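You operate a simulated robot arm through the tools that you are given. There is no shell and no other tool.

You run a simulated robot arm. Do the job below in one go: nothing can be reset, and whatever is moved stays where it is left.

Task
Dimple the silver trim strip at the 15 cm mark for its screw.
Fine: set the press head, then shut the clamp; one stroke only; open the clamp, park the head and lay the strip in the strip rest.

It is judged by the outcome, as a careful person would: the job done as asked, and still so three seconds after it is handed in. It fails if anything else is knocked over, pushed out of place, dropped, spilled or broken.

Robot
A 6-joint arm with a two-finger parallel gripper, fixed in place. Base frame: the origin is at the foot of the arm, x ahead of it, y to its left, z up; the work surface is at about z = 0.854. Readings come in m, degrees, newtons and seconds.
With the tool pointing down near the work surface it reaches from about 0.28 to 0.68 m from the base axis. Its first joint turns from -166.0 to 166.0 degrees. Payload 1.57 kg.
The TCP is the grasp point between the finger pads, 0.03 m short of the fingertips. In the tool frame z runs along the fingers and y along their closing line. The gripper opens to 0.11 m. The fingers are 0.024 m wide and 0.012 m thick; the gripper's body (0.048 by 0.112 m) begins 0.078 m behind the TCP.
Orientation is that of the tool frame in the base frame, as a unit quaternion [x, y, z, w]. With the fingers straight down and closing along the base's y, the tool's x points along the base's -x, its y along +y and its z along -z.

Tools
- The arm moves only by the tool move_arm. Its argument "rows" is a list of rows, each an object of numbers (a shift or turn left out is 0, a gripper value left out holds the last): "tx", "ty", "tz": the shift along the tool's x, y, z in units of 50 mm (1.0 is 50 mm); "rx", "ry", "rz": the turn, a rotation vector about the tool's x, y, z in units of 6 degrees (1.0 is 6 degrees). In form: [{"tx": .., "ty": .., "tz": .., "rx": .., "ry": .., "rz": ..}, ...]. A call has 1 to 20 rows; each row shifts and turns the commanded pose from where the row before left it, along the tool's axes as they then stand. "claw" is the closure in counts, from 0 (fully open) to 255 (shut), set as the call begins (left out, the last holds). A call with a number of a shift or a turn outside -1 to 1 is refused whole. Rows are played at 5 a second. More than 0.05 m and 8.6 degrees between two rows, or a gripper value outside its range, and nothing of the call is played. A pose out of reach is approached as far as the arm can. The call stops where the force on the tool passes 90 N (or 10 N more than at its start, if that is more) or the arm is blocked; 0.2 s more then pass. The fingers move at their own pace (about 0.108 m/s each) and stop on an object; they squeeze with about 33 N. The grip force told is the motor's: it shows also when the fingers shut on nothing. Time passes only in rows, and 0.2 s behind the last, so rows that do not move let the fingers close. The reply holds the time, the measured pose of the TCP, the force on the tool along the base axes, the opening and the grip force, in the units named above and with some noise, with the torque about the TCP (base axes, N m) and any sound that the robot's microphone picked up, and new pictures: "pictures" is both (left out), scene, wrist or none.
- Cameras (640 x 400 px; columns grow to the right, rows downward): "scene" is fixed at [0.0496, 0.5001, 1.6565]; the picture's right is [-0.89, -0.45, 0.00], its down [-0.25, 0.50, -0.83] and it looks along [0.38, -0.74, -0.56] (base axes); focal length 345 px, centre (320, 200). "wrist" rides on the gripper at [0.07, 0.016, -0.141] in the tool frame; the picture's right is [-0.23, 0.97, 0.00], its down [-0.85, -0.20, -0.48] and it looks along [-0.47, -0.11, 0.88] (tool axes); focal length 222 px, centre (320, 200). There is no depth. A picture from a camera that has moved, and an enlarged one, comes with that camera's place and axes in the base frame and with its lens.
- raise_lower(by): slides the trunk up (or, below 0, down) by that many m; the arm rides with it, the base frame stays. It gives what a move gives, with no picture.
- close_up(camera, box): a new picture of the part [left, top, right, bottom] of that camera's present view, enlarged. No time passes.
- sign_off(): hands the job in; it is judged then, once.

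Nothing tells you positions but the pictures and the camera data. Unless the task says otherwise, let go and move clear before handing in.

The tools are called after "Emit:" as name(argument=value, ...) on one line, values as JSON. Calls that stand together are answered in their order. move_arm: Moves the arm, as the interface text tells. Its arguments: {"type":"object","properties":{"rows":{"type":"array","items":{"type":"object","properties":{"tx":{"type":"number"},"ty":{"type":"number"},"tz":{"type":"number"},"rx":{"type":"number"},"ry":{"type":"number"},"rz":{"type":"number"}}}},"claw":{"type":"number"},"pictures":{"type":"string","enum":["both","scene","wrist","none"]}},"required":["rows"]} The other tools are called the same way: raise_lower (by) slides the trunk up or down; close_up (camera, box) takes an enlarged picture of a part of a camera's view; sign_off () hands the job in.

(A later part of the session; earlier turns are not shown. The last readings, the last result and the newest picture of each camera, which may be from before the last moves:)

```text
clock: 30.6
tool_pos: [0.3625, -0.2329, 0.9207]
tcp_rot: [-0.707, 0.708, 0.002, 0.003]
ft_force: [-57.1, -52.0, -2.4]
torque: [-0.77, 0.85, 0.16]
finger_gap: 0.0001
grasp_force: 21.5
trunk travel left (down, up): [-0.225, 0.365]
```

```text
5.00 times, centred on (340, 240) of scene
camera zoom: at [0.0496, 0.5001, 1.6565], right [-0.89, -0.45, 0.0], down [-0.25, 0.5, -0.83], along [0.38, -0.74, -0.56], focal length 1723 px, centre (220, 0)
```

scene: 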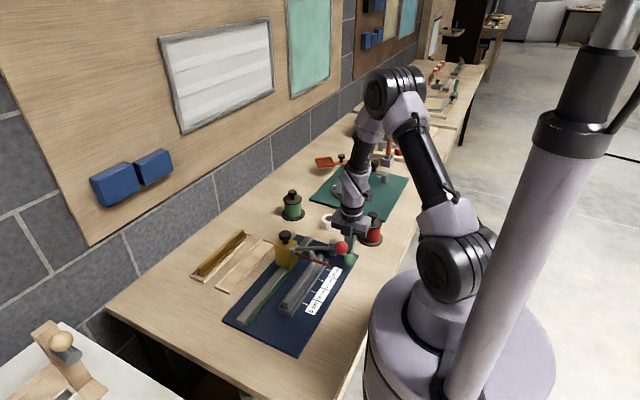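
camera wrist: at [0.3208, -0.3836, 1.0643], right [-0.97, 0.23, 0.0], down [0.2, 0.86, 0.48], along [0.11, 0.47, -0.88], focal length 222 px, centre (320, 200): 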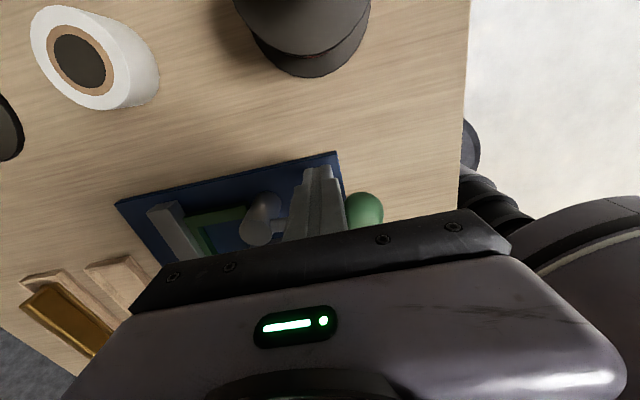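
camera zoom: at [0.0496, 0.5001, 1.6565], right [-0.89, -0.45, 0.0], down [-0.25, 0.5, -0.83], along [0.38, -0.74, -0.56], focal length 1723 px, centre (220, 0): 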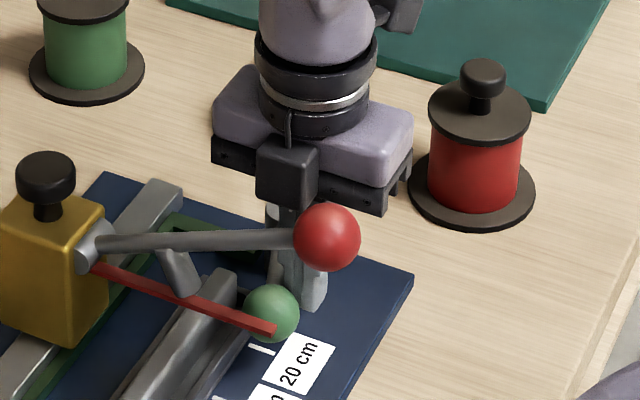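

The lever came up against a hard stop at about 75°, with the reaction force at rod height, so the clamp looks fully shut. I'll back off, rise, and check.

Emit:
move_arm(rows=[{"tx": 0.2, "ty": 0.25}, {"tx": 0.3, "ty": 0.3}, {"tz": -0.6}, {"tz": -0.8}, {"tz": -0.8}, {"tz": -0.8}, {}], pictures="both")

Emit:
close_up(camera="scene", box=[270, 225, 370, 305])

Emit:
close_up(camera="wrist", box=[150, 80, 360, 240])

```text
clock: 32.2
tool_pos: [0.3417, -0.2559, 1.0739]
tcp_rot: [-0.707, 0.707, 0.0, 0.0]
ft_force: [1.1, 0.5, 0.3]
torque: [0.03, -0.02, 0.0]
finger_gap: 0.0
grasp_force: 21.1
trunk travel left (down, up): [-0.225, 0.365]
camera wrist: at [0.3249, -0.3268, 1.2151], right [-0.97, 0.23, 0.0], down [0.2, 0.85, 0.48], along [0.11, 0.47, -0.88], focal length 222 px, centre (320, 200)
```

scene: 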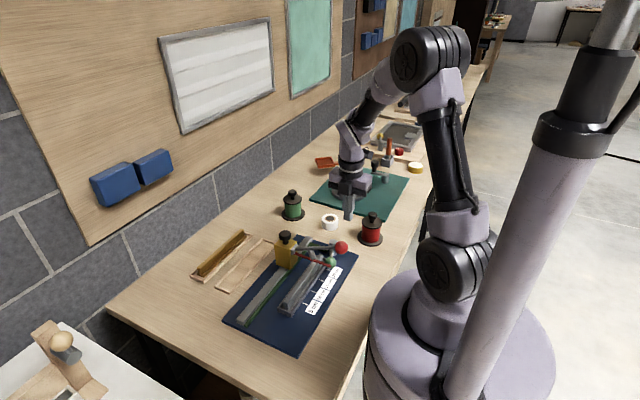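
wrist: 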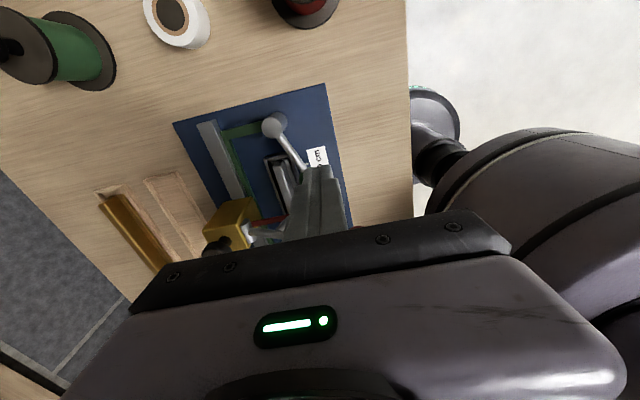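

```text
5.00 times, centred on (320, 265) of scene
camera zoom: at [0.0496, 0.5001, 1.6565], right [-0.89, -0.45, 0.0], down [-0.25, 0.5, -0.83], along [0.38, -0.74, -0.56], focal length 1723 px, centre (320, -125)
```

zoom: 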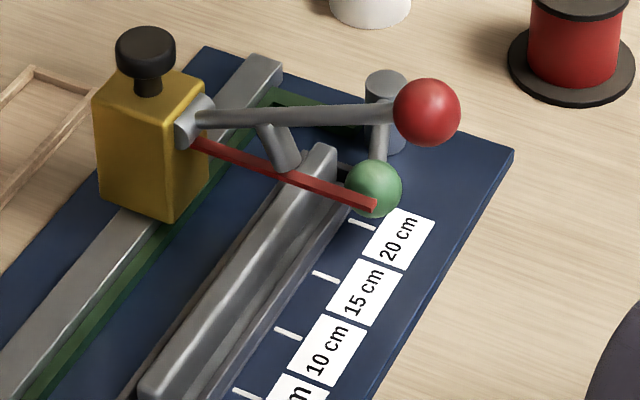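

```text
2.50 times, centred on (255, 160) of wrist
camera zoom: at [0.3249, -0.3268, 1.2151], right [-0.97, 0.23, 0.0], down [0.2, 0.85, 0.48], along [0.11, 0.47, -0.88], focal length 555 px, centre (482, 300)
```

zoom: 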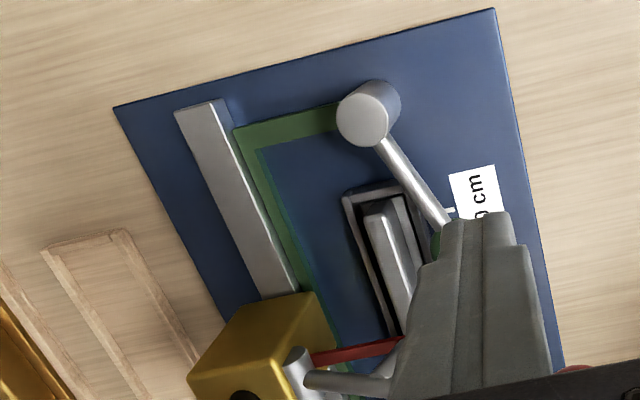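

The clamp lever stays where I left it and the pointer hasn't moved. The red press ball is at about (0.321, −0.1615, 1.020), on a lever pivoting at about (0.475, 0.952). I'll place the closed fingertips just above the ball.

Emit:
move_arm(rows=[{"tz": -0.6}, {"tx": -0.63, "ty": 0.138}, {"tx": -0.63, "ty": 0.138}, {"tx": -0.63, "ty": 0.138}, {"tz": 0.3}, {}], pictures="both")

Emit:
close_up(camera="scene", box=[270, 190, 370, 270])

Emit:
close_up(camera="wrist", box=[220, 80, 400, 220])

```text
clock: 33.6
tool_pos: [0.3189, -0.1608, 1.0873]
tcp_rot: [-0.707, 0.707, 0.0, -0.001]
ft_force: [0.6, 0.1, -0.5]
torque: [0.02, -0.02, -0.01]
finger_gap: 0.0001
grasp_force: 21.1
trunk travel left (down, up): [-0.225, 0.365]
camera wrist: at [0.3024, -0.2319, 1.2289], right [-0.97, 0.23, 0.0], down [0.2, 0.85, 0.48], along [0.11, 0.47, -0.88], focal length 222 px, centre (320, 200)
```

scene: 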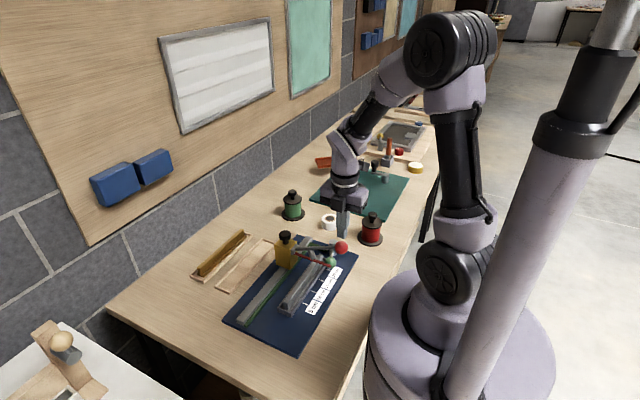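
wrist: 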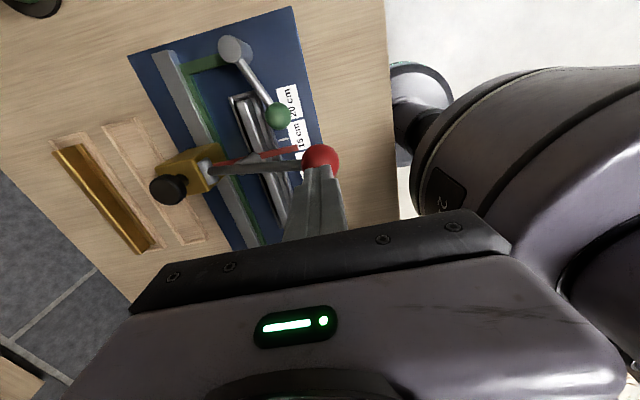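

```text
5.00 times, centred on (320, 230) of scene
camera zoom: at [0.0496, 0.5001, 1.6565], right [-0.89, -0.45, 0.0], down [-0.25, 0.5, -0.83], along [0.38, -0.74, -0.56], focal length 1723 px, centre (320, 50)
```

zoom: 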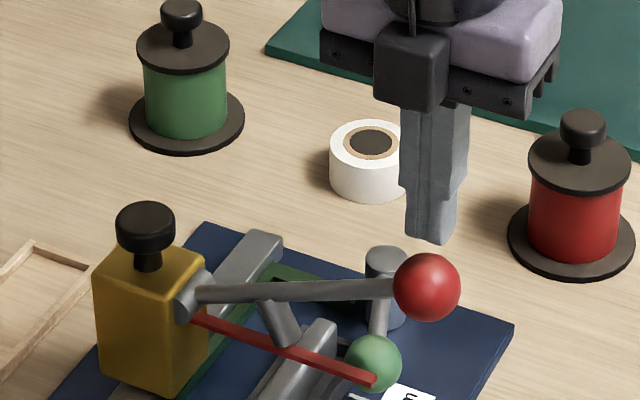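

```text
2.86 times, centred on (310, 150) of wrist
camera zoom: at [0.3024, -0.2319, 1.2289], right [-0.97, 0.23, 0.0], down [0.2, 0.85, 0.48], along [0.11, 0.47, -0.88], focal length 635 px, centre (349, 343)
```

zoom: 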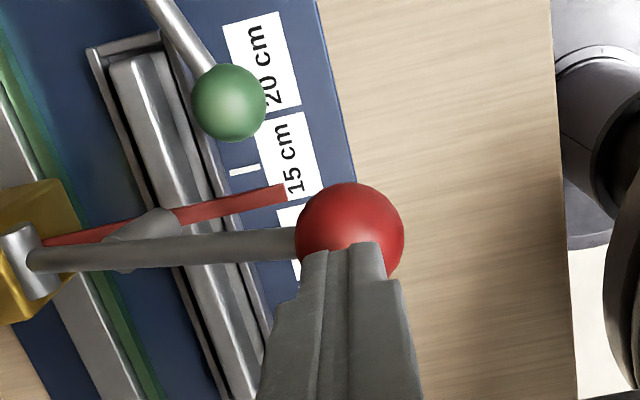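

The fingertips are centred over the red ball. I'll start pressing it down along its arc and check the force.

Emit:
move_arm(rows=[{"tz": 0.3}, {"tz": 0.17, "ty": 0.03}, {"tz": 0.17, "ty": 0.058}, {}], pictures="none")

Emit:
close_up(camera="scene", box=[270, 200, 370, 280])

```text
clock: 34.6
tool_pos: [0.3169, -0.1617, 1.0555]
tcp_rot: [-0.707, 0.707, 0.0, 0.0]
ft_force: [0.9, 1.5, 0.4]
torque: [0.02, -0.02, 0.03]
finger_gap: 0.0001
grasp_force: 21.6
trunk travel left (down, up): [-0.225, 0.365]
```

```text
5.00 times, centred on (320, 240) of scene
camera zoom: at [0.0496, 0.5001, 1.6565], right [-0.89, -0.45, 0.0], down [-0.25, 0.5, -0.83], along [0.38, -0.74, -0.56], focal length 1723 px, centre (320, 0)
```

zoom: 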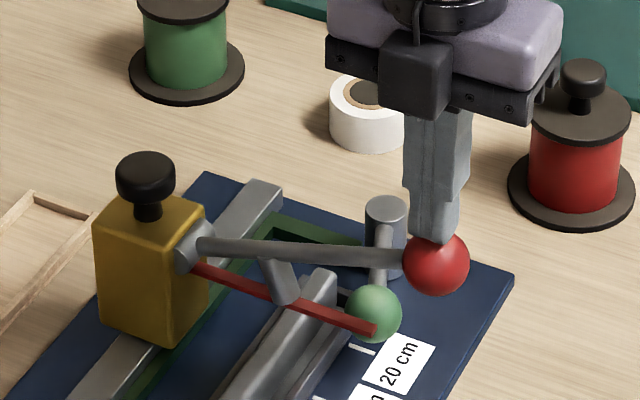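

The ball is going down smoothly with almost no resistance, and the punch is coming down toward the strip. I'll keep pressing.

Emit:
move_arm(rows=[{"tz": 0.17, "ty": 0.055}, {"tz": 0.17, "ty": 0.05}, {"tz": 0.17, "ty": 0.042}, {"tz": 0.17, "ty": 0.032}, {}], pictures="none")

Emit:
close_up(camera="scene", box=[270, 200, 370, 280])

```text
clock: 35.8
tool_pos: [0.3067, -0.1612, 1.0208]
tcp_rot: [0.707, -0.707, 0.0, 0.0]
ft_force: [-2.1, -1.6, 2.1]
torque: [0.02, 0.02, -0.01]
finger_gap: 0.0
grasp_force: 21.3
trunk travel left (down, up): [-0.225, 0.365]
```

```text
5.00 times, centred on (320, 240) of scene
camera zoom: at [0.0496, 0.5001, 1.6565], right [-0.89, -0.45, 0.0], down [-0.25, 0.5, -0.83], along [0.38, -0.74, -0.56], focal length 1723 px, centre (320, 0)
```

zoom: 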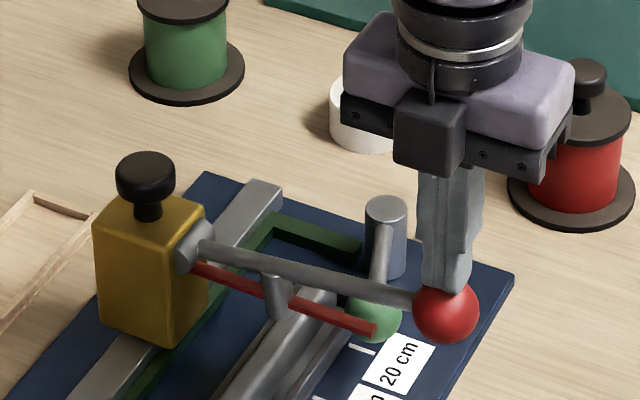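

The lever is near 6° and still going freely with 2 N. I'll carry on in small steps until the stroke bottoms out.

Emit:
move_arm(rows=[{"tz": 0.176, "ty": 0.014}, {"tz": 0.176, "ty": 0.004}, {}], pictures="none")

Emit:
close_up(camera="scene", box=[270, 210, 370, 290])

```text
clock: 36.6
tool_pos: [0.3068, -0.1609, 1.0045]
tcp_rot: [0.707, -0.707, 0.0, 0.0]
ft_force: [0.2, -0.3, 2.4]
torque: [-0.02, 0.06, -0.05]
finger_gap: 0.0
grasp_force: 21.6
trunk travel left (down, up): [-0.225, 0.365]
```

```text
5.00 times, centred on (320, 250) of scene
camera zoom: at [0.0496, 0.5001, 1.6565], right [-0.89, -0.45, 0.0], down [-0.25, 0.5, -0.83], along [0.38, -0.74, -0.56], focal length 1723 px, centre (320, -50)
```

zoom: 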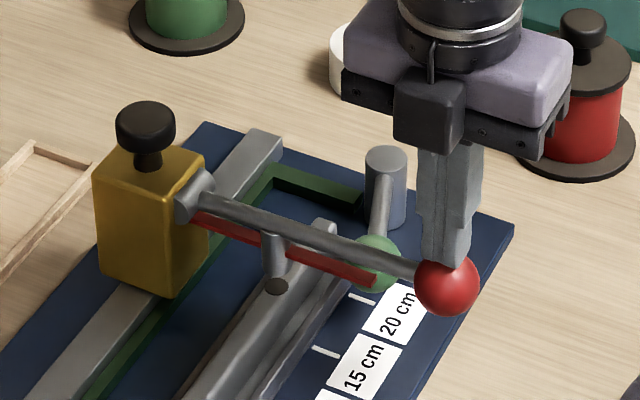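

Emit:
close_up(camera="scene", box=[295, 245, 335, 277])

```text
12.50 times, centred on (315, 261) of scene
camera zoom: at [0.0496, 0.5001, 1.6565], right [-0.89, -0.45, 0.0], down [-0.25, 0.5, -0.83], along [0.38, -0.74, -0.56], focal length 4307 px, centre (382, -562)
```

zoom: 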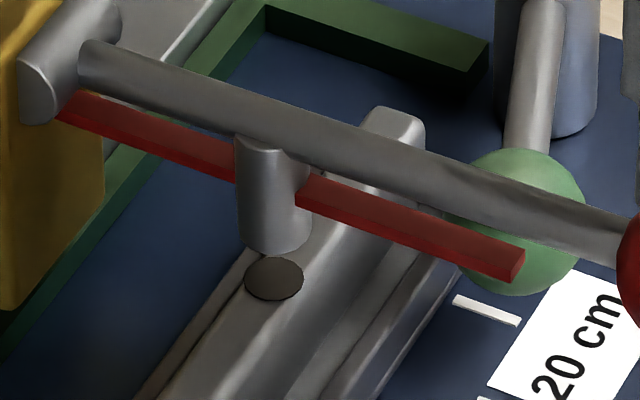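

A dark dimple mark has appeared on the strip directly under the punch, but the punch still looks a few millimetres above the strip and there is no end-stop force. I'll finish this same stroke gently, to the stop.

Emit:
move_arm(rows=[{"tz": 0.12}, {"tz": 0.12, "ty": -0.006}, {}], pictures="none")

Emit:
close_up(camera="scene", box=[295, 245, 335, 277])

```text
clock: 37.2
tool_pos: [0.3071, -0.1596, 0.9997]
tcp_rot: [-0.707, 0.707, -0.007, 0.002]
ft_force: [-13.9, 11.3, 76.2]
torque: [0.37, 0.53, 0.29]
finger_gap: 0.0
grasp_force: 21.4
trunk travel left (down, up): [-0.225, 0.365]
stopped in row 2: the force on the tool passed its limit at 108 N (the readings are from after the stop); the commanded pose is now the measured one
```

```text
12.50 times, centred on (315, 261) of scene
camera zoom: at [0.0496, 0.5001, 1.6565], right [-0.89, -0.45, 0.0], down [-0.25, 0.5, -0.83], along [0.38, -0.74, -0.56], focal length 4307 px, centre (382, -562)
```

zoom: 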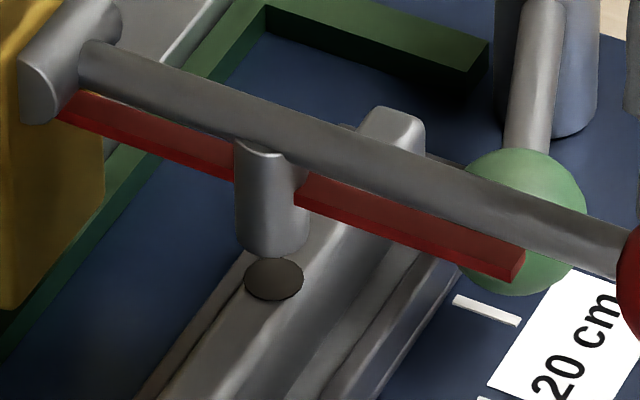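

The lever reached its hard stop, so the stroke is complete. I'll lift straight off and see whether the lever springs back.

Emit:
move_arm(rows=[{"tz": -0.2}, {"tz": -0.3}, {"tz": -0.5}, {"tz": -0.8}, {"tz": -0.8}, {}], pictures="both")

Emit:
close_up(camera="scene", box=[270, 210, 370, 290])

```text
clock: 38.6
tool_pos: [0.3105, -0.1652, 1.1256]
tcp_rot: [-0.707, 0.707, -0.005, 0.001]
ft_force: [0.2, 0.1, 0.1]
torque: [-0.02, 0.0, 0.0]
finger_gap: 0.0
grasp_force: 21.8
trunk travel left (down, up): [-0.225, 0.365]
camera wrist: at [0.2924, -0.2356, 1.267], right [-0.97, 0.23, -0.01], down [0.2, 0.86, 0.48], along [0.12, 0.46, -0.88], focal length 222 px, centre (320, 200)
```

scene: 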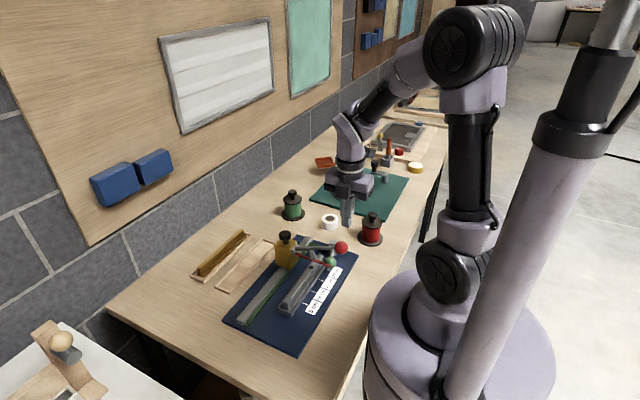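
wrist: 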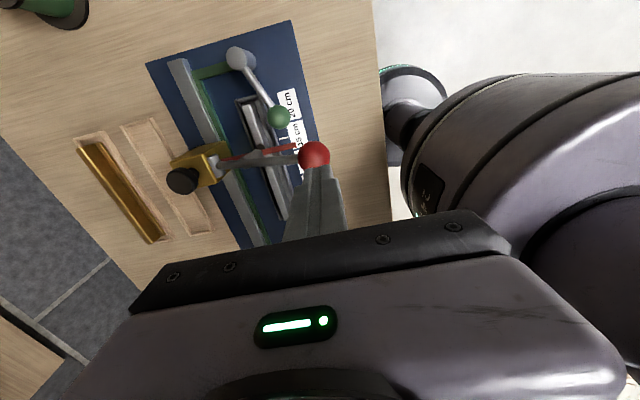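

```text
5.00 times, centred on (320, 250) of scene
camera zoom: at [0.0496, 0.5001, 1.6565], right [-0.89, -0.45, 0.0], down [-0.25, 0.5, -0.83], along [0.38, -0.74, -0.56], focal length 1723 px, centre (320, -50)
```

zoom: 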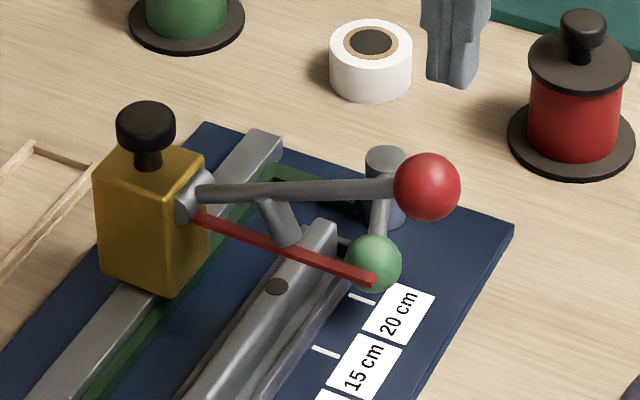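

The lever sprang back and a single dimple shows on the strip. Next I'll open the clamp by bringing the closed fingers down on the other side of its rod, near the post and clear of the strip end.

Emit:
move_arm(rows=[{"tx": 0.404, "ty": -0.5225}, {"tx": 0.404, "ty": -0.5225}, {"tx": 0.404, "ty": -0.5225}, {"tx": 0.404, "ty": -0.5225}, {"tz": 0.7}, {"tz": 0.7}, {"tz": 0.7}, {"tz": 0.7}, {}], pictures="both")

Emit:
close_up(camera="scene", box=[280, 200, 380, 280])

Emit:
close_up(camera="wrist", box=[240, 100, 440, 240])

```text
clock: 40.6
tool_pos: [0.4135, -0.2435, 0.9858]
tcp_rot: [-0.706, 0.708, -0.004, 0.001]
ft_force: [0.1, 0.7, -0.7]
torque: [0.0, 0.03, 0.04]
finger_gap: 0.0
grasp_force: 21.2
trunk travel left (down, up): [-0.225, 0.365]
camera wrist: at [0.3951, -0.3127, 1.1284], right [-0.97, 0.23, -0.01], down [0.2, 0.86, 0.48], along [0.12, 0.46, -0.88], focal length 222 px, centre (320, 200)
```

scene: 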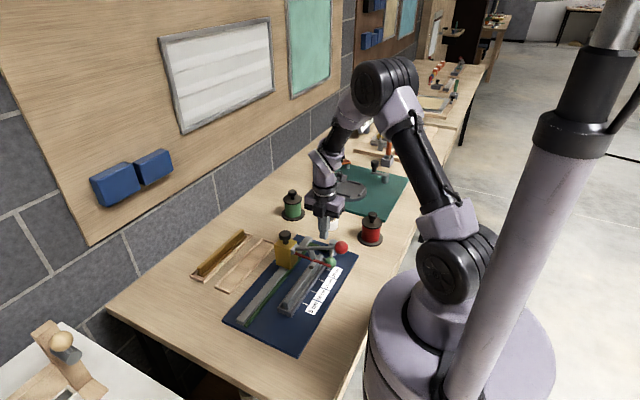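
wrist: 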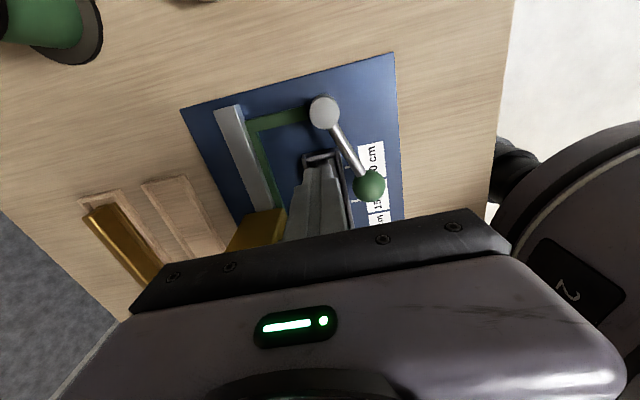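

```text
5.00 times, centred on (330, 240) of scene
camera zoom: at [0.0496, 0.5001, 1.6565], right [-0.89, -0.45, 0.0], down [-0.25, 0.5, -0.83], along [0.38, -0.74, -0.56], focal length 1723 px, centre (270, 0)
```

zoom: 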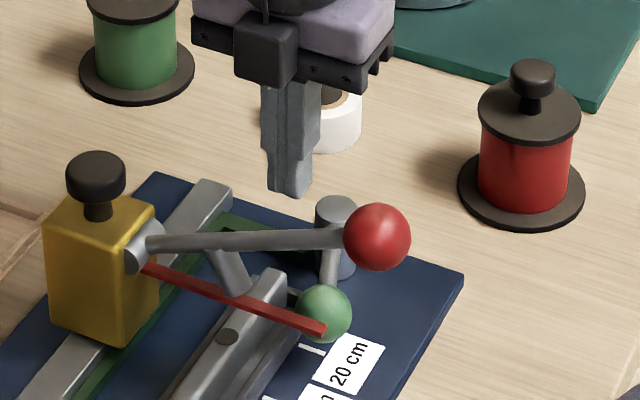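

```text
2.86 times, centred on (340, 170) of wrist
camera zoom: at [0.3951, -0.3127, 1.1284], right [-0.97, 0.23, -0.01], down [0.2, 0.86, 0.48], along [0.12, 0.46, -0.88], focal length 635 px, centre (263, 286)
```

zoom: 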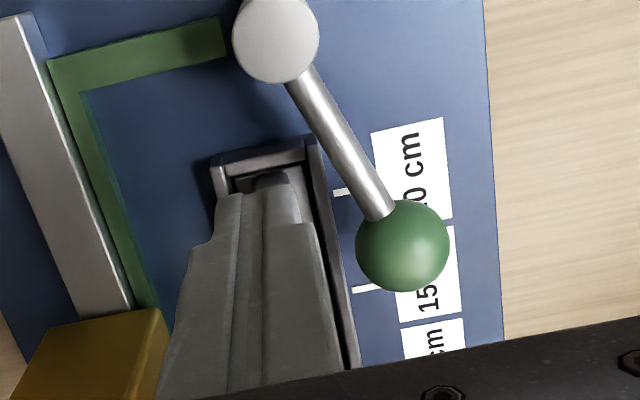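

The fingers are lined up beyond the strip end, on the inner side of the clamp rod. I'll go down the rest of the way and begin pushing it open.

Emit:
move_arm(rows=[{"tx": 0.11, "ty": -0.03}, {"tz": 0.6}, {"tz": 0.58}, {}], pictures="none")

Emit:
move_arm(rows=[{"ty": 0.157, "tx": -0.034}, {"ty": 0.157, "tx": -0.034}, {}], pictures="none")

Emit:
close_up(camera="scene", box=[280, 200, 380, 280])

```text
clock: 41.6
tool_pos: [0.4135, -0.2494, 0.9266]
tcp_rot: [0.707, -0.707, 0.004, -0.001]
ft_force: [0.7, -0.3, 0.3]
torque: [0.01, 0.03, 0.0]
finger_gap: 0.0
grasp_force: 21.1
trunk travel left (down, up): [-0.225, 0.365]
```

```text
clock: 42.4
tool_pos: [0.3998, -0.2453, 0.927]
tcp_rot: [0.707, -0.707, 0.004, -0.001]
ft_force: [6.1, -0.8, -0.5]
torque: [-0.04, -0.12, 0.07]
finger_gap: 0.0
grasp_force: 21.2
trunk travel left (down, up): [-0.225, 0.365]
```

```text
5.00 times, centred on (330, 240) of scene
camera zoom: at [0.0496, 0.5001, 1.6565], right [-0.89, -0.45, 0.0], down [-0.25, 0.5, -0.83], along [0.38, -0.74, -0.56], focal length 1723 px, centre (270, 0)
```

zoom: 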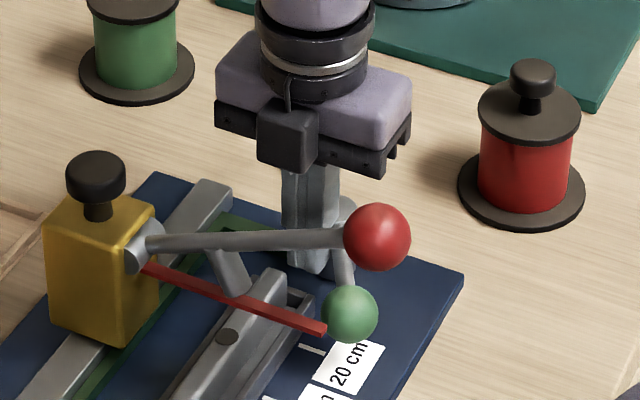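

The clamp rod is opening at about 6 N. I'll continue the arc back to its open stop.

Emit:
move_arm(rows=[{"ty": 0.204, "tx": 0.026}, {"ty": 0.19, "tx": 0.076}, {"ty": 0.164, "tx": 0.124}, {}], pictures="none")

Emit:
move_arm(rows=[{"ty": 0.128, "tx": 0.162}, {"tx": 0.06}, {}], pictures="none")

Emit:
close_up(camera="scene", box=[280, 200, 380, 280])

```text
clock: 43.4
tool_pos: [0.372, -0.2562, 0.9269]
tcp_rot: [0.707, -0.707, 0.004, -0.002]
ft_force: [1.7, 1.8, -1.6]
torque: [0.09, -0.02, -0.06]
finger_gap: 0.0
grasp_force: 21.4
trunk travel left (down, up): [-0.225, 0.365]
```

```text
clock: 44.2
tool_pos: [0.3669, -0.2655, 0.9279]
tcp_rot: [-0.707, 0.707, -0.004, 0.001]
ft_force: [-3.2, 9.7, -0.4]
torque: [0.15, 0.08, -0.04]
finger_gap: 0.0
grasp_force: 21.5
trunk travel left (down, up): [-0.225, 0.365]
```

```text
5.00 times, centred on (330, 240) of scene
camera zoom: at [0.0496, 0.5001, 1.6565], right [-0.89, -0.45, 0.0], down [-0.25, 0.5, -0.83], along [0.38, -0.74, -0.56], focal length 1723 px, centre (270, 0)
```

zoom: 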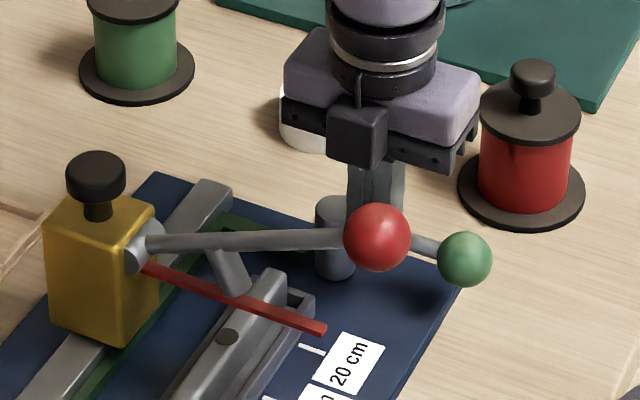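

The green ball is back at its original open position. One more slight push will make sure it is against the stop, then I'll back off and rise.

Emit:
move_arm(rows=[{"tx": 0.06}, {}], pictures="none")

Emit:
move_arm(rows=[{"tx": -0.25}, {"tz": -0.7}, {"tz": -0.8}, {"tz": -0.8}, {"tz": -0.8}, {"tz": -0.8}, {}], pictures="scene")

Emit:
close_up(camera="scene", box=[230, 210, 380, 330])

```text
clock: 44.8
tool_pos: [0.3648, -0.2664, 0.9274]
tcp_rot: [-0.707, 0.708, -0.005, 0.0]
ft_force: [1.1, 37.9, -2.5]
torque: [0.78, 0.04, 0.08]
finger_gap: 0.0001
grasp_force: 21.1
trunk travel left (down, up): [-0.225, 0.365]
```

```text
clock: 46.4
tool_pos: [0.3636, -0.2533, 1.1218]
tcp_rot: [-0.707, 0.707, -0.004, 0.001]
ft_force: [0.8, -0.4, -0.3]
torque: [-0.02, 0.0, 0.03]
finger_gap: 0.0
grasp_force: 20.7
trunk travel left (down, up): [-0.225, 0.365]
```

scene: 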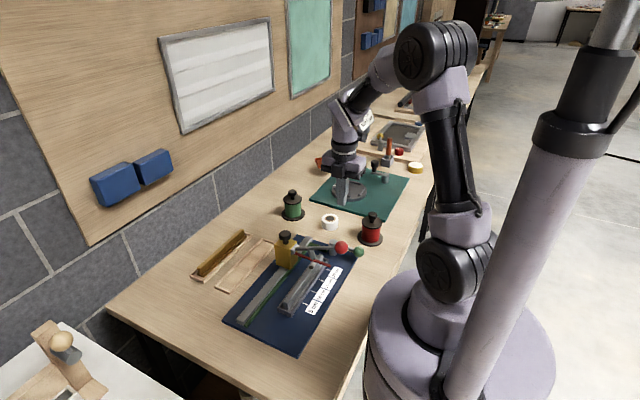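

```text
3.33 times, centred on (305, 270) of scene
camera zoom: at [0.0496, 0.5001, 1.6565], right [-0.89, -0.45, 0.0], down [-0.25, 0.5, -0.83], along [0.38, -0.74, -0.56], focal length 1149 px, centre (370, -33)
```

zoom: 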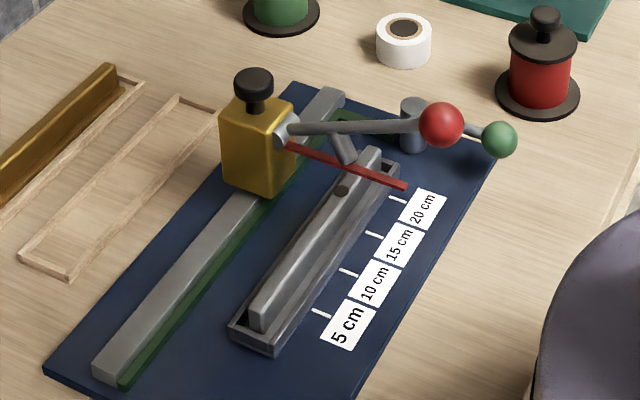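

The clamp is open again. I'll turn the tool back so it closes along y, ready to take hold of the head for parking.

Emit:
move_arm(rows=[{"rz": 1}, {"rz": 1}, {"rz": 1}, {"rz": 1}, {"rz": 1}, {"rz": 1}, {"rz": 1}, {"rz": 1}, {"rz": 1}, {"rz": 1}, {"rz": 1}, {"rz": 1}, {"rz": 1}, {"rz": 1}, {"rz": 1}, {}], claw=60, pictures="none")

```text
clock: 49.8
tool_pos: [0.3644, -0.2587, 1.1238]
tcp_rot: [0.001, 1.0, -0.001, 0.004]
ft_force: [0.0, -0.6, -0.3]
torque: [0.02, 0.0, -0.01]
finger_gap: 0.0842
grasp_force: 0.1
trunk travel left (down, up): [-0.225, 0.365]
```

Emit:
move_arm(rows=[{"tx": -0.67, "ty": 0.4885, "ry": 0.076}, {"tx": -0.67, "ty": 0.4885}, {"tx": -0.67, "ty": 0.4885}, {"tx": -0.67, "ty": 0.4885}, {"tz": 0.6}, {"tz": 0.6}, {}], pictures="wrist")

```text
clock: 51.4
tool_pos: [0.4978, -0.1615, 1.0598]
tcp_rot: [0.0, 1.0, -0.002, 0.0]
ft_force: [-0.3, 1.2, 0.4]
torque: [-0.04, 0.0, 0.0]
finger_gap: 0.0842
grasp_force: 0.0
trunk travel left (down, up): [-0.225, 0.365]
camera wrist: at [0.4272, -0.1448, 1.202], right [0.23, 0.97, 0.0], down [0.86, -0.2, 0.48], along [0.47, -0.11, -0.88], focal length 222 px, centre (320, 200)
```

wrist: 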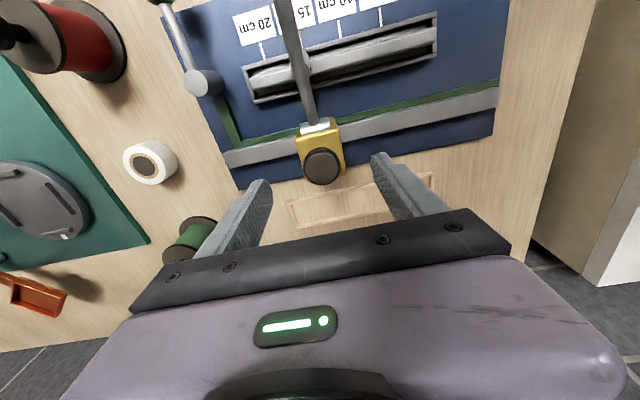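

The head is centred under the open fingers. I'll lower and grip it as before.

Emit:
move_arm(rows=[{"tz": 0.5}, {"tz": 0.5}, {"tz": 0.37}, {}], pictures="none")

Emit:
move_arm(rows=[{}, {}, {}, {}], claw=255, pictures="wrist")

```text
clock: 52.4
tool_pos: [0.4995, -0.1607, 0.9937]
tcp_rot: [0.0, 1.0, -0.002, 0.0]
ft_force: [0.3, 0.3, -1.0]
torque: [-0.02, -0.02, 0.0]
finger_gap: 0.0842
grasp_force: 0.1
trunk travel left (down, up): [-0.225, 0.365]
```

```text
clock: 53.4
tool_pos: [0.4994, -0.1611, 0.9933]
tcp_rot: [0.0, 1.0, -0.002, -0.001]
ft_force: [-0.6, 2.8, -4.4]
torque: [0.08, -0.71, 0.04]
finger_gap: 0.0477
grasp_force: 44.9
trunk travel left (down, up): [-0.225, 0.365]
camera wrist: at [0.4288, -0.1445, 1.1343], right [0.23, 0.97, 0.0], down [0.86, -0.2, 0.48], along [0.47, -0.11, -0.88], focal length 222 px, centre (320, 200)
```

wrist: 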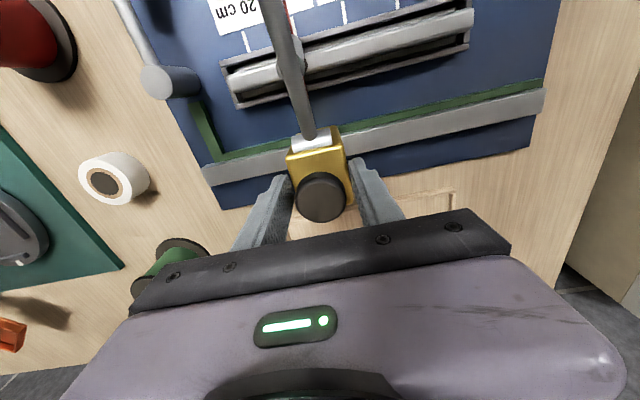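

Gripped. Now I'll slide the head back to its parking place at y≈+0.035.

Emit:
move_arm(rows=[{"ty": 0.3}, {"ty": 0.3}, {"ty": 0.3}, {"ty": 0.3}, {"ty": 0.3}, {"ty": 0.3}, {"ty": 0.3}, {"ty": 0.3}, {"ty": 0.3}, {"ty": 0.3}, {"ty": 0.3}, {"ty": 0.3}, {"ty": 0.3}, {}], pictures="scene")

Emit:
close_up(camera="scene", box=[180, 220, 380, 350])

```text
clock: 56.4
tool_pos: [0.4992, 0.0337, 0.9939]
tcp_rot: [-0.001, 1.0, -0.002, -0.001]
ft_force: [13.1, -1.2, -21.6]
torque: [0.2, -1.27, -0.14]
finger_gap: 0.048
grasp_force: 44.7
trunk travel left (down, up): [-0.225, 0.365]
```

scene: 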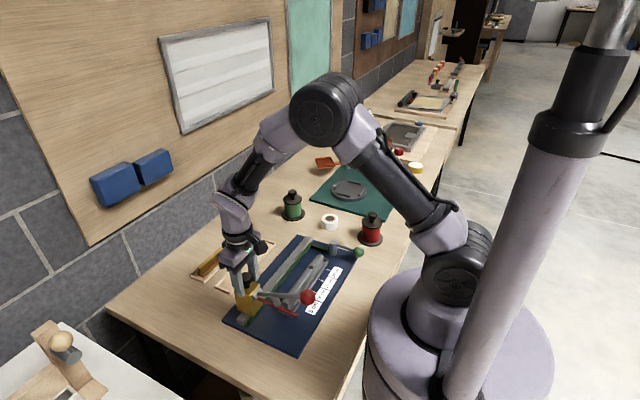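

```text
3.08 times, centred on (280, 285) of scene
camera zoom: at [0.0496, 0.5001, 1.6565], right [-0.89, -0.45, 0.0], down [-0.25, 0.5, -0.83], along [0.38, -0.74, -0.56], focal length 1060 px, centre (443, -62)
```

zoom: 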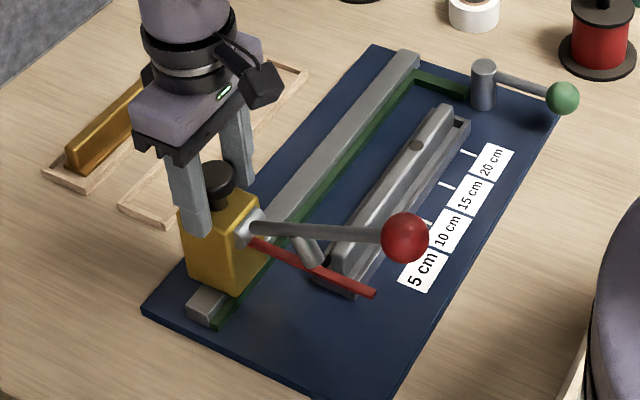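

The head is within about a millimetre of where it started. I'll nudge it the last bit, then release.

Emit:
move_arm(rows=[{"ty": 0.04}, {}], pictures="none")

Emit:
close_up(camera="scene", box=[180, 220, 380, 350])

```text
clock: 57.0
tool_pos: [0.4992, 0.0355, 0.9933]
tcp_rot: [-0.001, 1.0, -0.001, -0.001]
ft_force: [16.7, -4.9, -9.3]
torque: [-0.12, 0.08, 0.08]
finger_gap: 0.0476
grasp_force: 44.9
trunk travel left (down, up): [-0.225, 0.365]
```

```text
3.08 times, centred on (280, 285) of scene
camera zoom: at [0.0496, 0.5001, 1.6565], right [-0.89, -0.45, 0.0], down [-0.25, 0.5, -0.83], along [0.38, -0.74, -0.56], focal length 1060 px, centre (443, -62)
```

zoom: 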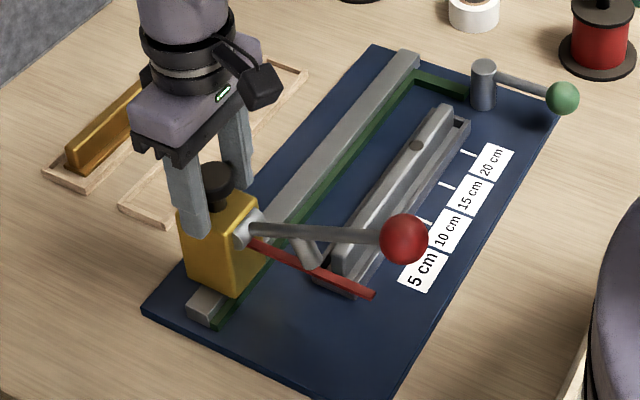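

The head is back at its starting point. I'll release, rise, and then take a close look at the strip and the rest.

Emit:
move_arm(rows=[{}, {}, {"tz": -0.5}, {"tz": -0.8}, {"tz": -0.8}, {"tz": -0.8}, {}], claw=90, pictures="none")

Emit:
move_arm(rows=[{"tx": 0.5, "ty": -0.5}, {"tx": 0.5, "ty": -0.6}, {"ty": -0.8}, {"ty": -0.8}, {}], pictures="both")

Emit:
close_up(camera="scene", box=[265, 245, 335, 320])

Emit:
close_up(camera="scene", box=[185, 220, 285, 300])

```text
clock: 58.6
tool_pos: [0.5, 0.0379, 1.1402]
tcp_rot: [0.0, 1.0, -0.002, 0.0]
ft_force: [-0.3, -0.5, -0.4]
torque: [-0.01, 0.02, -0.01]
finger_gap: 0.0712
grasp_force: 0.0
trunk travel left (down, up): [-0.225, 0.365]
```

```text
clock: 59.8
tool_pos: [0.448, -0.1005, 1.1367]
tcp_rot: [0.0, 1.0, -0.002, 0.0]
ft_force: [0.3, -1.0, -0.6]
torque: [0.0, 0.06, 0.0]
finger_gap: 0.071
grasp_force: 0.0
trunk travel left (down, up): [-0.225, 0.365]
camera wrist: at [0.378, -0.0835, 1.2788], right [0.23, 0.97, 0.0], down [0.86, -0.2, 0.48], along [0.47, -0.11, -0.88], focal length 222 px, centre (320, 200)
```

scene: 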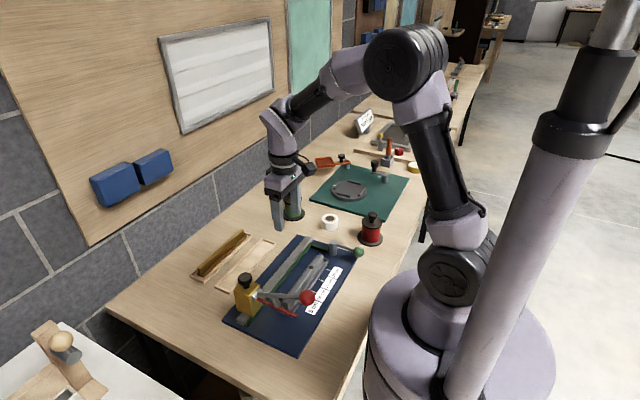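
wrist: 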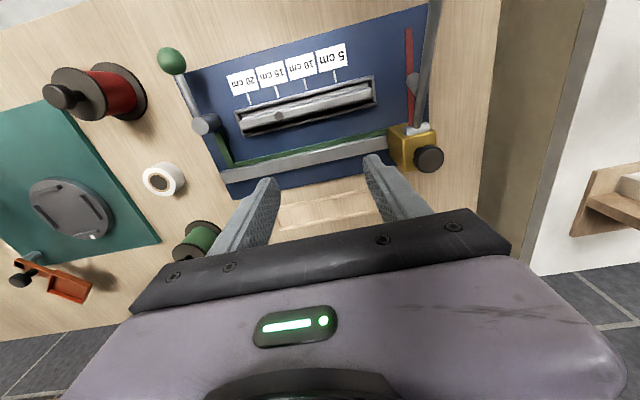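

```text
5.33 times, centred on (300, 282) of scene
camera zoom: at [0.0496, 0.5001, 1.6565], right [-0.89, -0.45, 0.0], down [-0.25, 0.5, -0.83], along [0.38, -0.74, -0.56], focal length 1838 px, centre (427, -240)
```

zoom: 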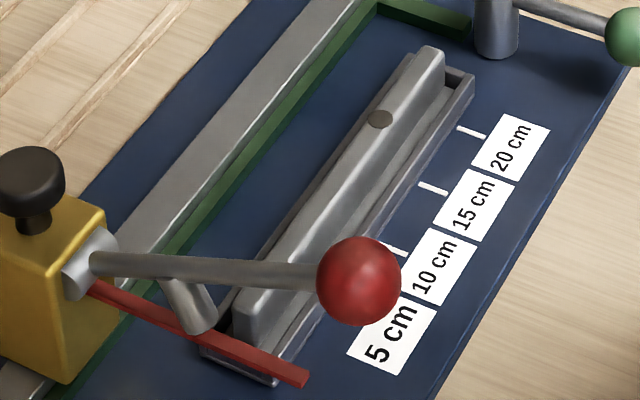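

```text
5.00 times, centred on (235, 260) of scene
camera zoom: at [0.0496, 0.5001, 1.6565], right [-0.89, -0.45, 0.0], down [-0.25, 0.5, -0.83], along [0.38, -0.74, -0.56], focal length 1723 px, centre (745, -100)
```

zoom: 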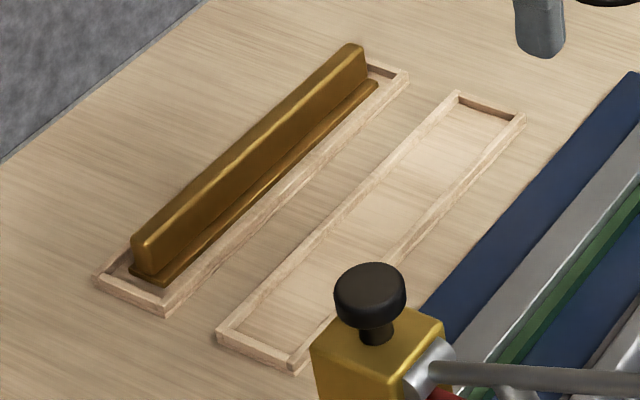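

Emit:
close_up(camera="wrist", box=[220, 30, 400, 150])

Emit:
close_up(camera="wrist", box=[260, 160, 420, 240])

```text
3.33 times, centred on (310, 90) of wrist
camera zoom: at [0.378, -0.0835, 1.2788], right [0.23, 0.97, 0.0], down [0.86, -0.2, 0.48], along [0.47, -0.11, -0.88], focal length 740 px, centre (353, 567)
```

zoom: 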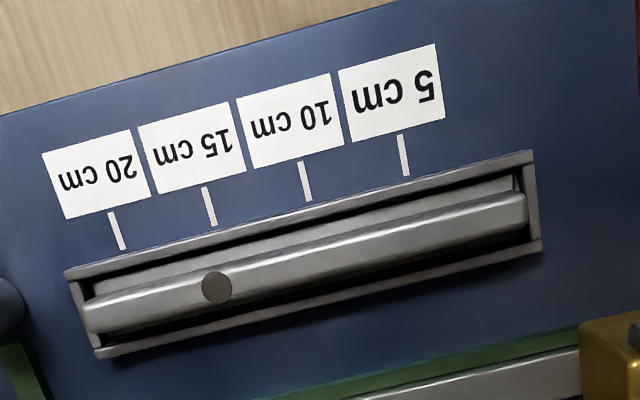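

```text
4.00 times, centred on (340, 200) of wrist
camera zoom: at [0.378, -0.0835, 1.2788], right [0.23, 0.97, 0.0], down [0.86, -0.2, 0.48], along [0.47, -0.11, -0.88], focal length 888 px, centre (240, 200)
```

zoom: 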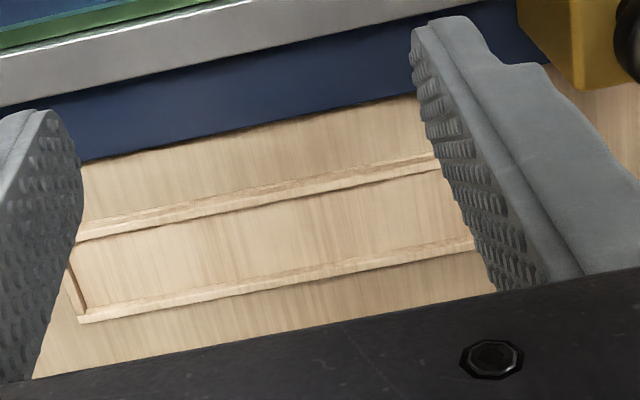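

The dimple lines up with the 15 cm tick, the clamp is open, and the head is parked. Before picking up the strip I'll survey the empty strip rest from above.

Emit:
move_arm(rows=[{"tx": -0.6, "ty": -0.15}, {"tx": -0.6, "ty": -0.15}, {"tx": -0.6}, {"tx": -0.6}, {}], claw=0, pictures="wrist")

Emit:
close_up(camera="wrist", box=[180, 60, 460, 220])

```text
clock: 61.0
tool_pos: [0.5698, -0.1149, 1.1386]
tcp_rot: [0.0, 1.0, -0.001, 0.0]
ft_force: [-1.4, -0.7, 0.1]
torque: [-0.01, -0.01, 0.02]
finger_gap: 0.1098
grasp_force: 0.0
trunk travel left (down, up): [-0.225, 0.365]
camera wrist: at [0.4998, -0.0986, 1.2803], right [0.23, 0.97, 0.0], down [0.86, -0.2, 0.48], along [0.47, -0.11, -0.88], focal length 222 px, centre (320, 200)
```

wrist: 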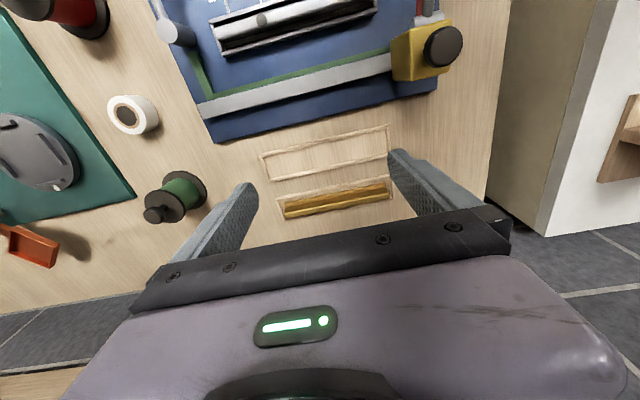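

```text
2.29 times, centred on (320, 140) of wrist
camera zoom: at [0.4998, -0.0986, 1.2803], right [0.23, 0.97, 0.0], down [0.86, -0.2, 0.48], along [0.47, -0.11, -0.88], focal length 508 px, centre (320, 337)
```

zoom: 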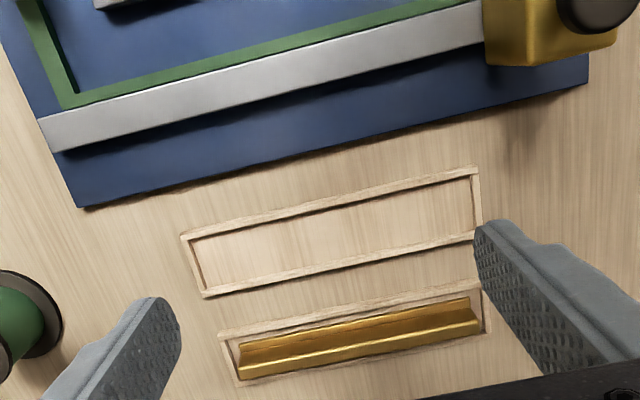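

Emit:
close_up(camera="wrist", box=[255, 120, 395, 230])

```text
3.64 times, centred on (325, 175) of wrist
camera zoom: at [0.4998, -0.0986, 1.2803], right [0.23, 0.97, 0.0], down [0.86, -0.2, 0.48], along [0.47, -0.11, -0.88], focal length 808 px, centre (302, 291)
```

zoom: 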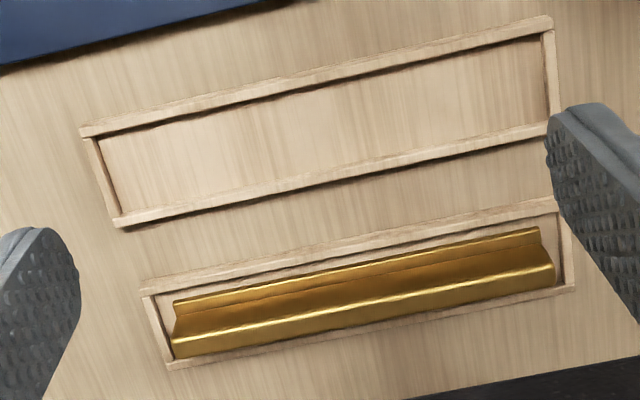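

The empty rest's outer frame spans about x 0.600–0.657, y −0.241–0.003, so its centre is near (0.629, −0.119), and it's long enough for the strip. I'll turn the tool so the fingers close along x and move above the middle of the strip.

Emit:
move_arm(rows=[{"rz": -1}, {"rz": -1}, {"rz": -1}, {"rz": -1}, {"rz": -1}, {"rz": -1}, {"rz": -1}, {"rz": -1}, {"rz": -1}, {"rz": -1}, {"rz": -1}, {"rz": -1}, {"rz": -1}, {"rz": -1}, {"rz": -1}, {}], claw=165, pictures="none")

Emit:
move_arm(rows=[{"ty": 0.77}, {"ty": 0.77}, {"ty": 0.77}, {"ty": 0.77, "tx": 0.1}, {"tz": 0.7}, {"tz": 0.7}, {"tz": 0.7}, {}], pictures="both")

```text
clock: 64.4
tool_pos: [0.5686, -0.1146, 1.1389]
tcp_rot: [0.708, -0.706, 0.001, 0.002]
ft_force: [0.1, 0.1, 1.3]
torque: [0.01, 0.03, 0.01]
finger_gap: 0.0387
grasp_force: 0.1
trunk travel left (down, up): [-0.225, 0.365]
```

```text
clock: 66.2
tool_pos: [0.4162, -0.1204, 1.0337]
tcp_rot: [-0.707, 0.707, -0.002, -0.001]
ft_force: [-0.5, 0.5, 0.0]
torque: [-0.01, -0.01, -0.01]
finger_gap: 0.0388
grasp_force: 0.1
trunk travel left (down, up): [-0.225, 0.365]
camera wrist: at [0.3986, -0.1899, 1.1761], right [-0.97, 0.23, 0.0], down [0.2, 0.86, 0.47], along [0.11, 0.46, -0.88], focal length 222 px, centre (320, 200)
```

scene: 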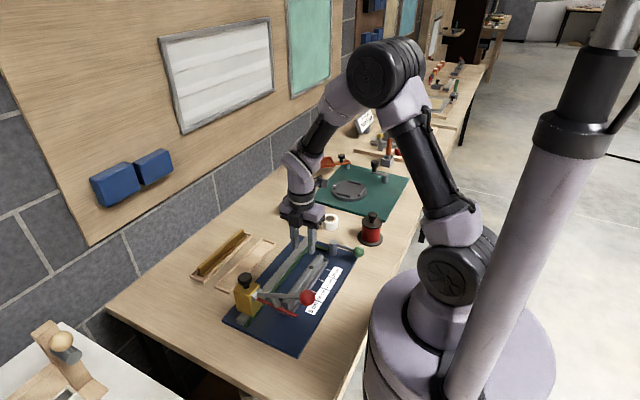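
wrist: 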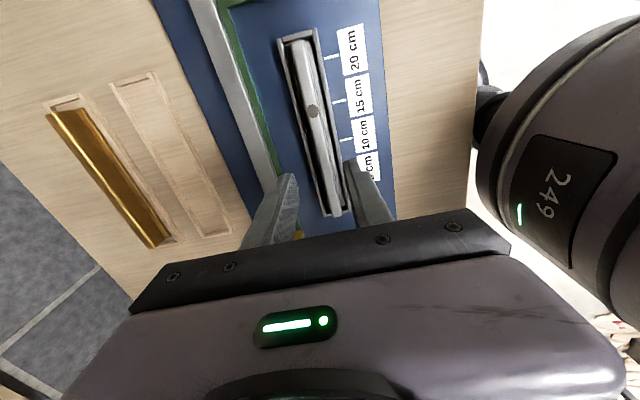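

Emit:
close_up(camera="wrist", box=[240, 20, 400, 220])

Emit:
close_up(camera="wrist", box=[270, 20, 360, 120])

```text
2.00 times, centred on (320, 120) of wrist
camera zoom: at [0.3986, -0.1899, 1.1761], right [-0.97, 0.23, 0.0], down [0.2, 0.86, 0.47], along [0.11, 0.46, -0.88], focal length 444 px, centre (320, 360)
```

zoom: 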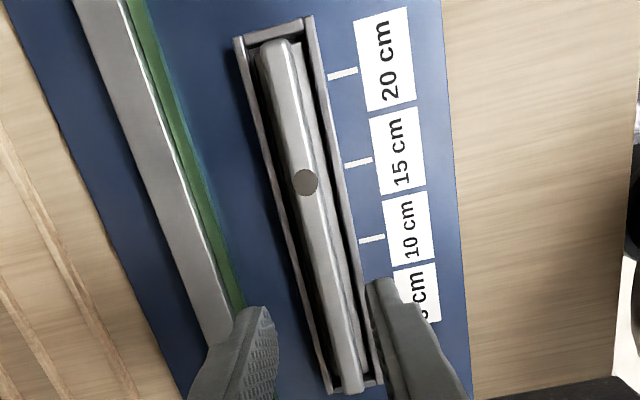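

```text
4.00 times, centred on (315, 70) of wrist
camera zoom: at [0.3986, -0.1899, 1.1761], right [-0.97, 0.23, 0.0], down [0.2, 0.86, 0.47], along [0.11, 0.46, -0.88], focal length 888 px, centre (340, 720)
```

zoom: 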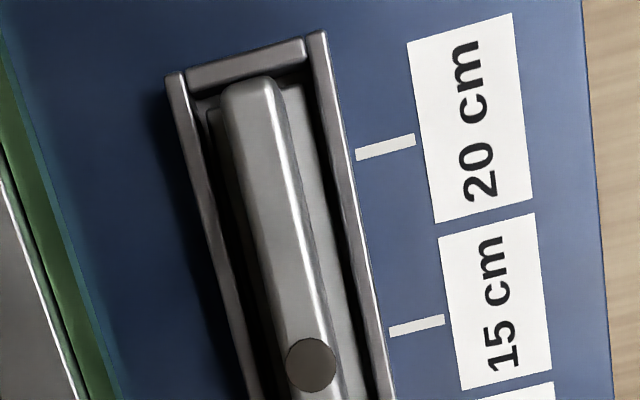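

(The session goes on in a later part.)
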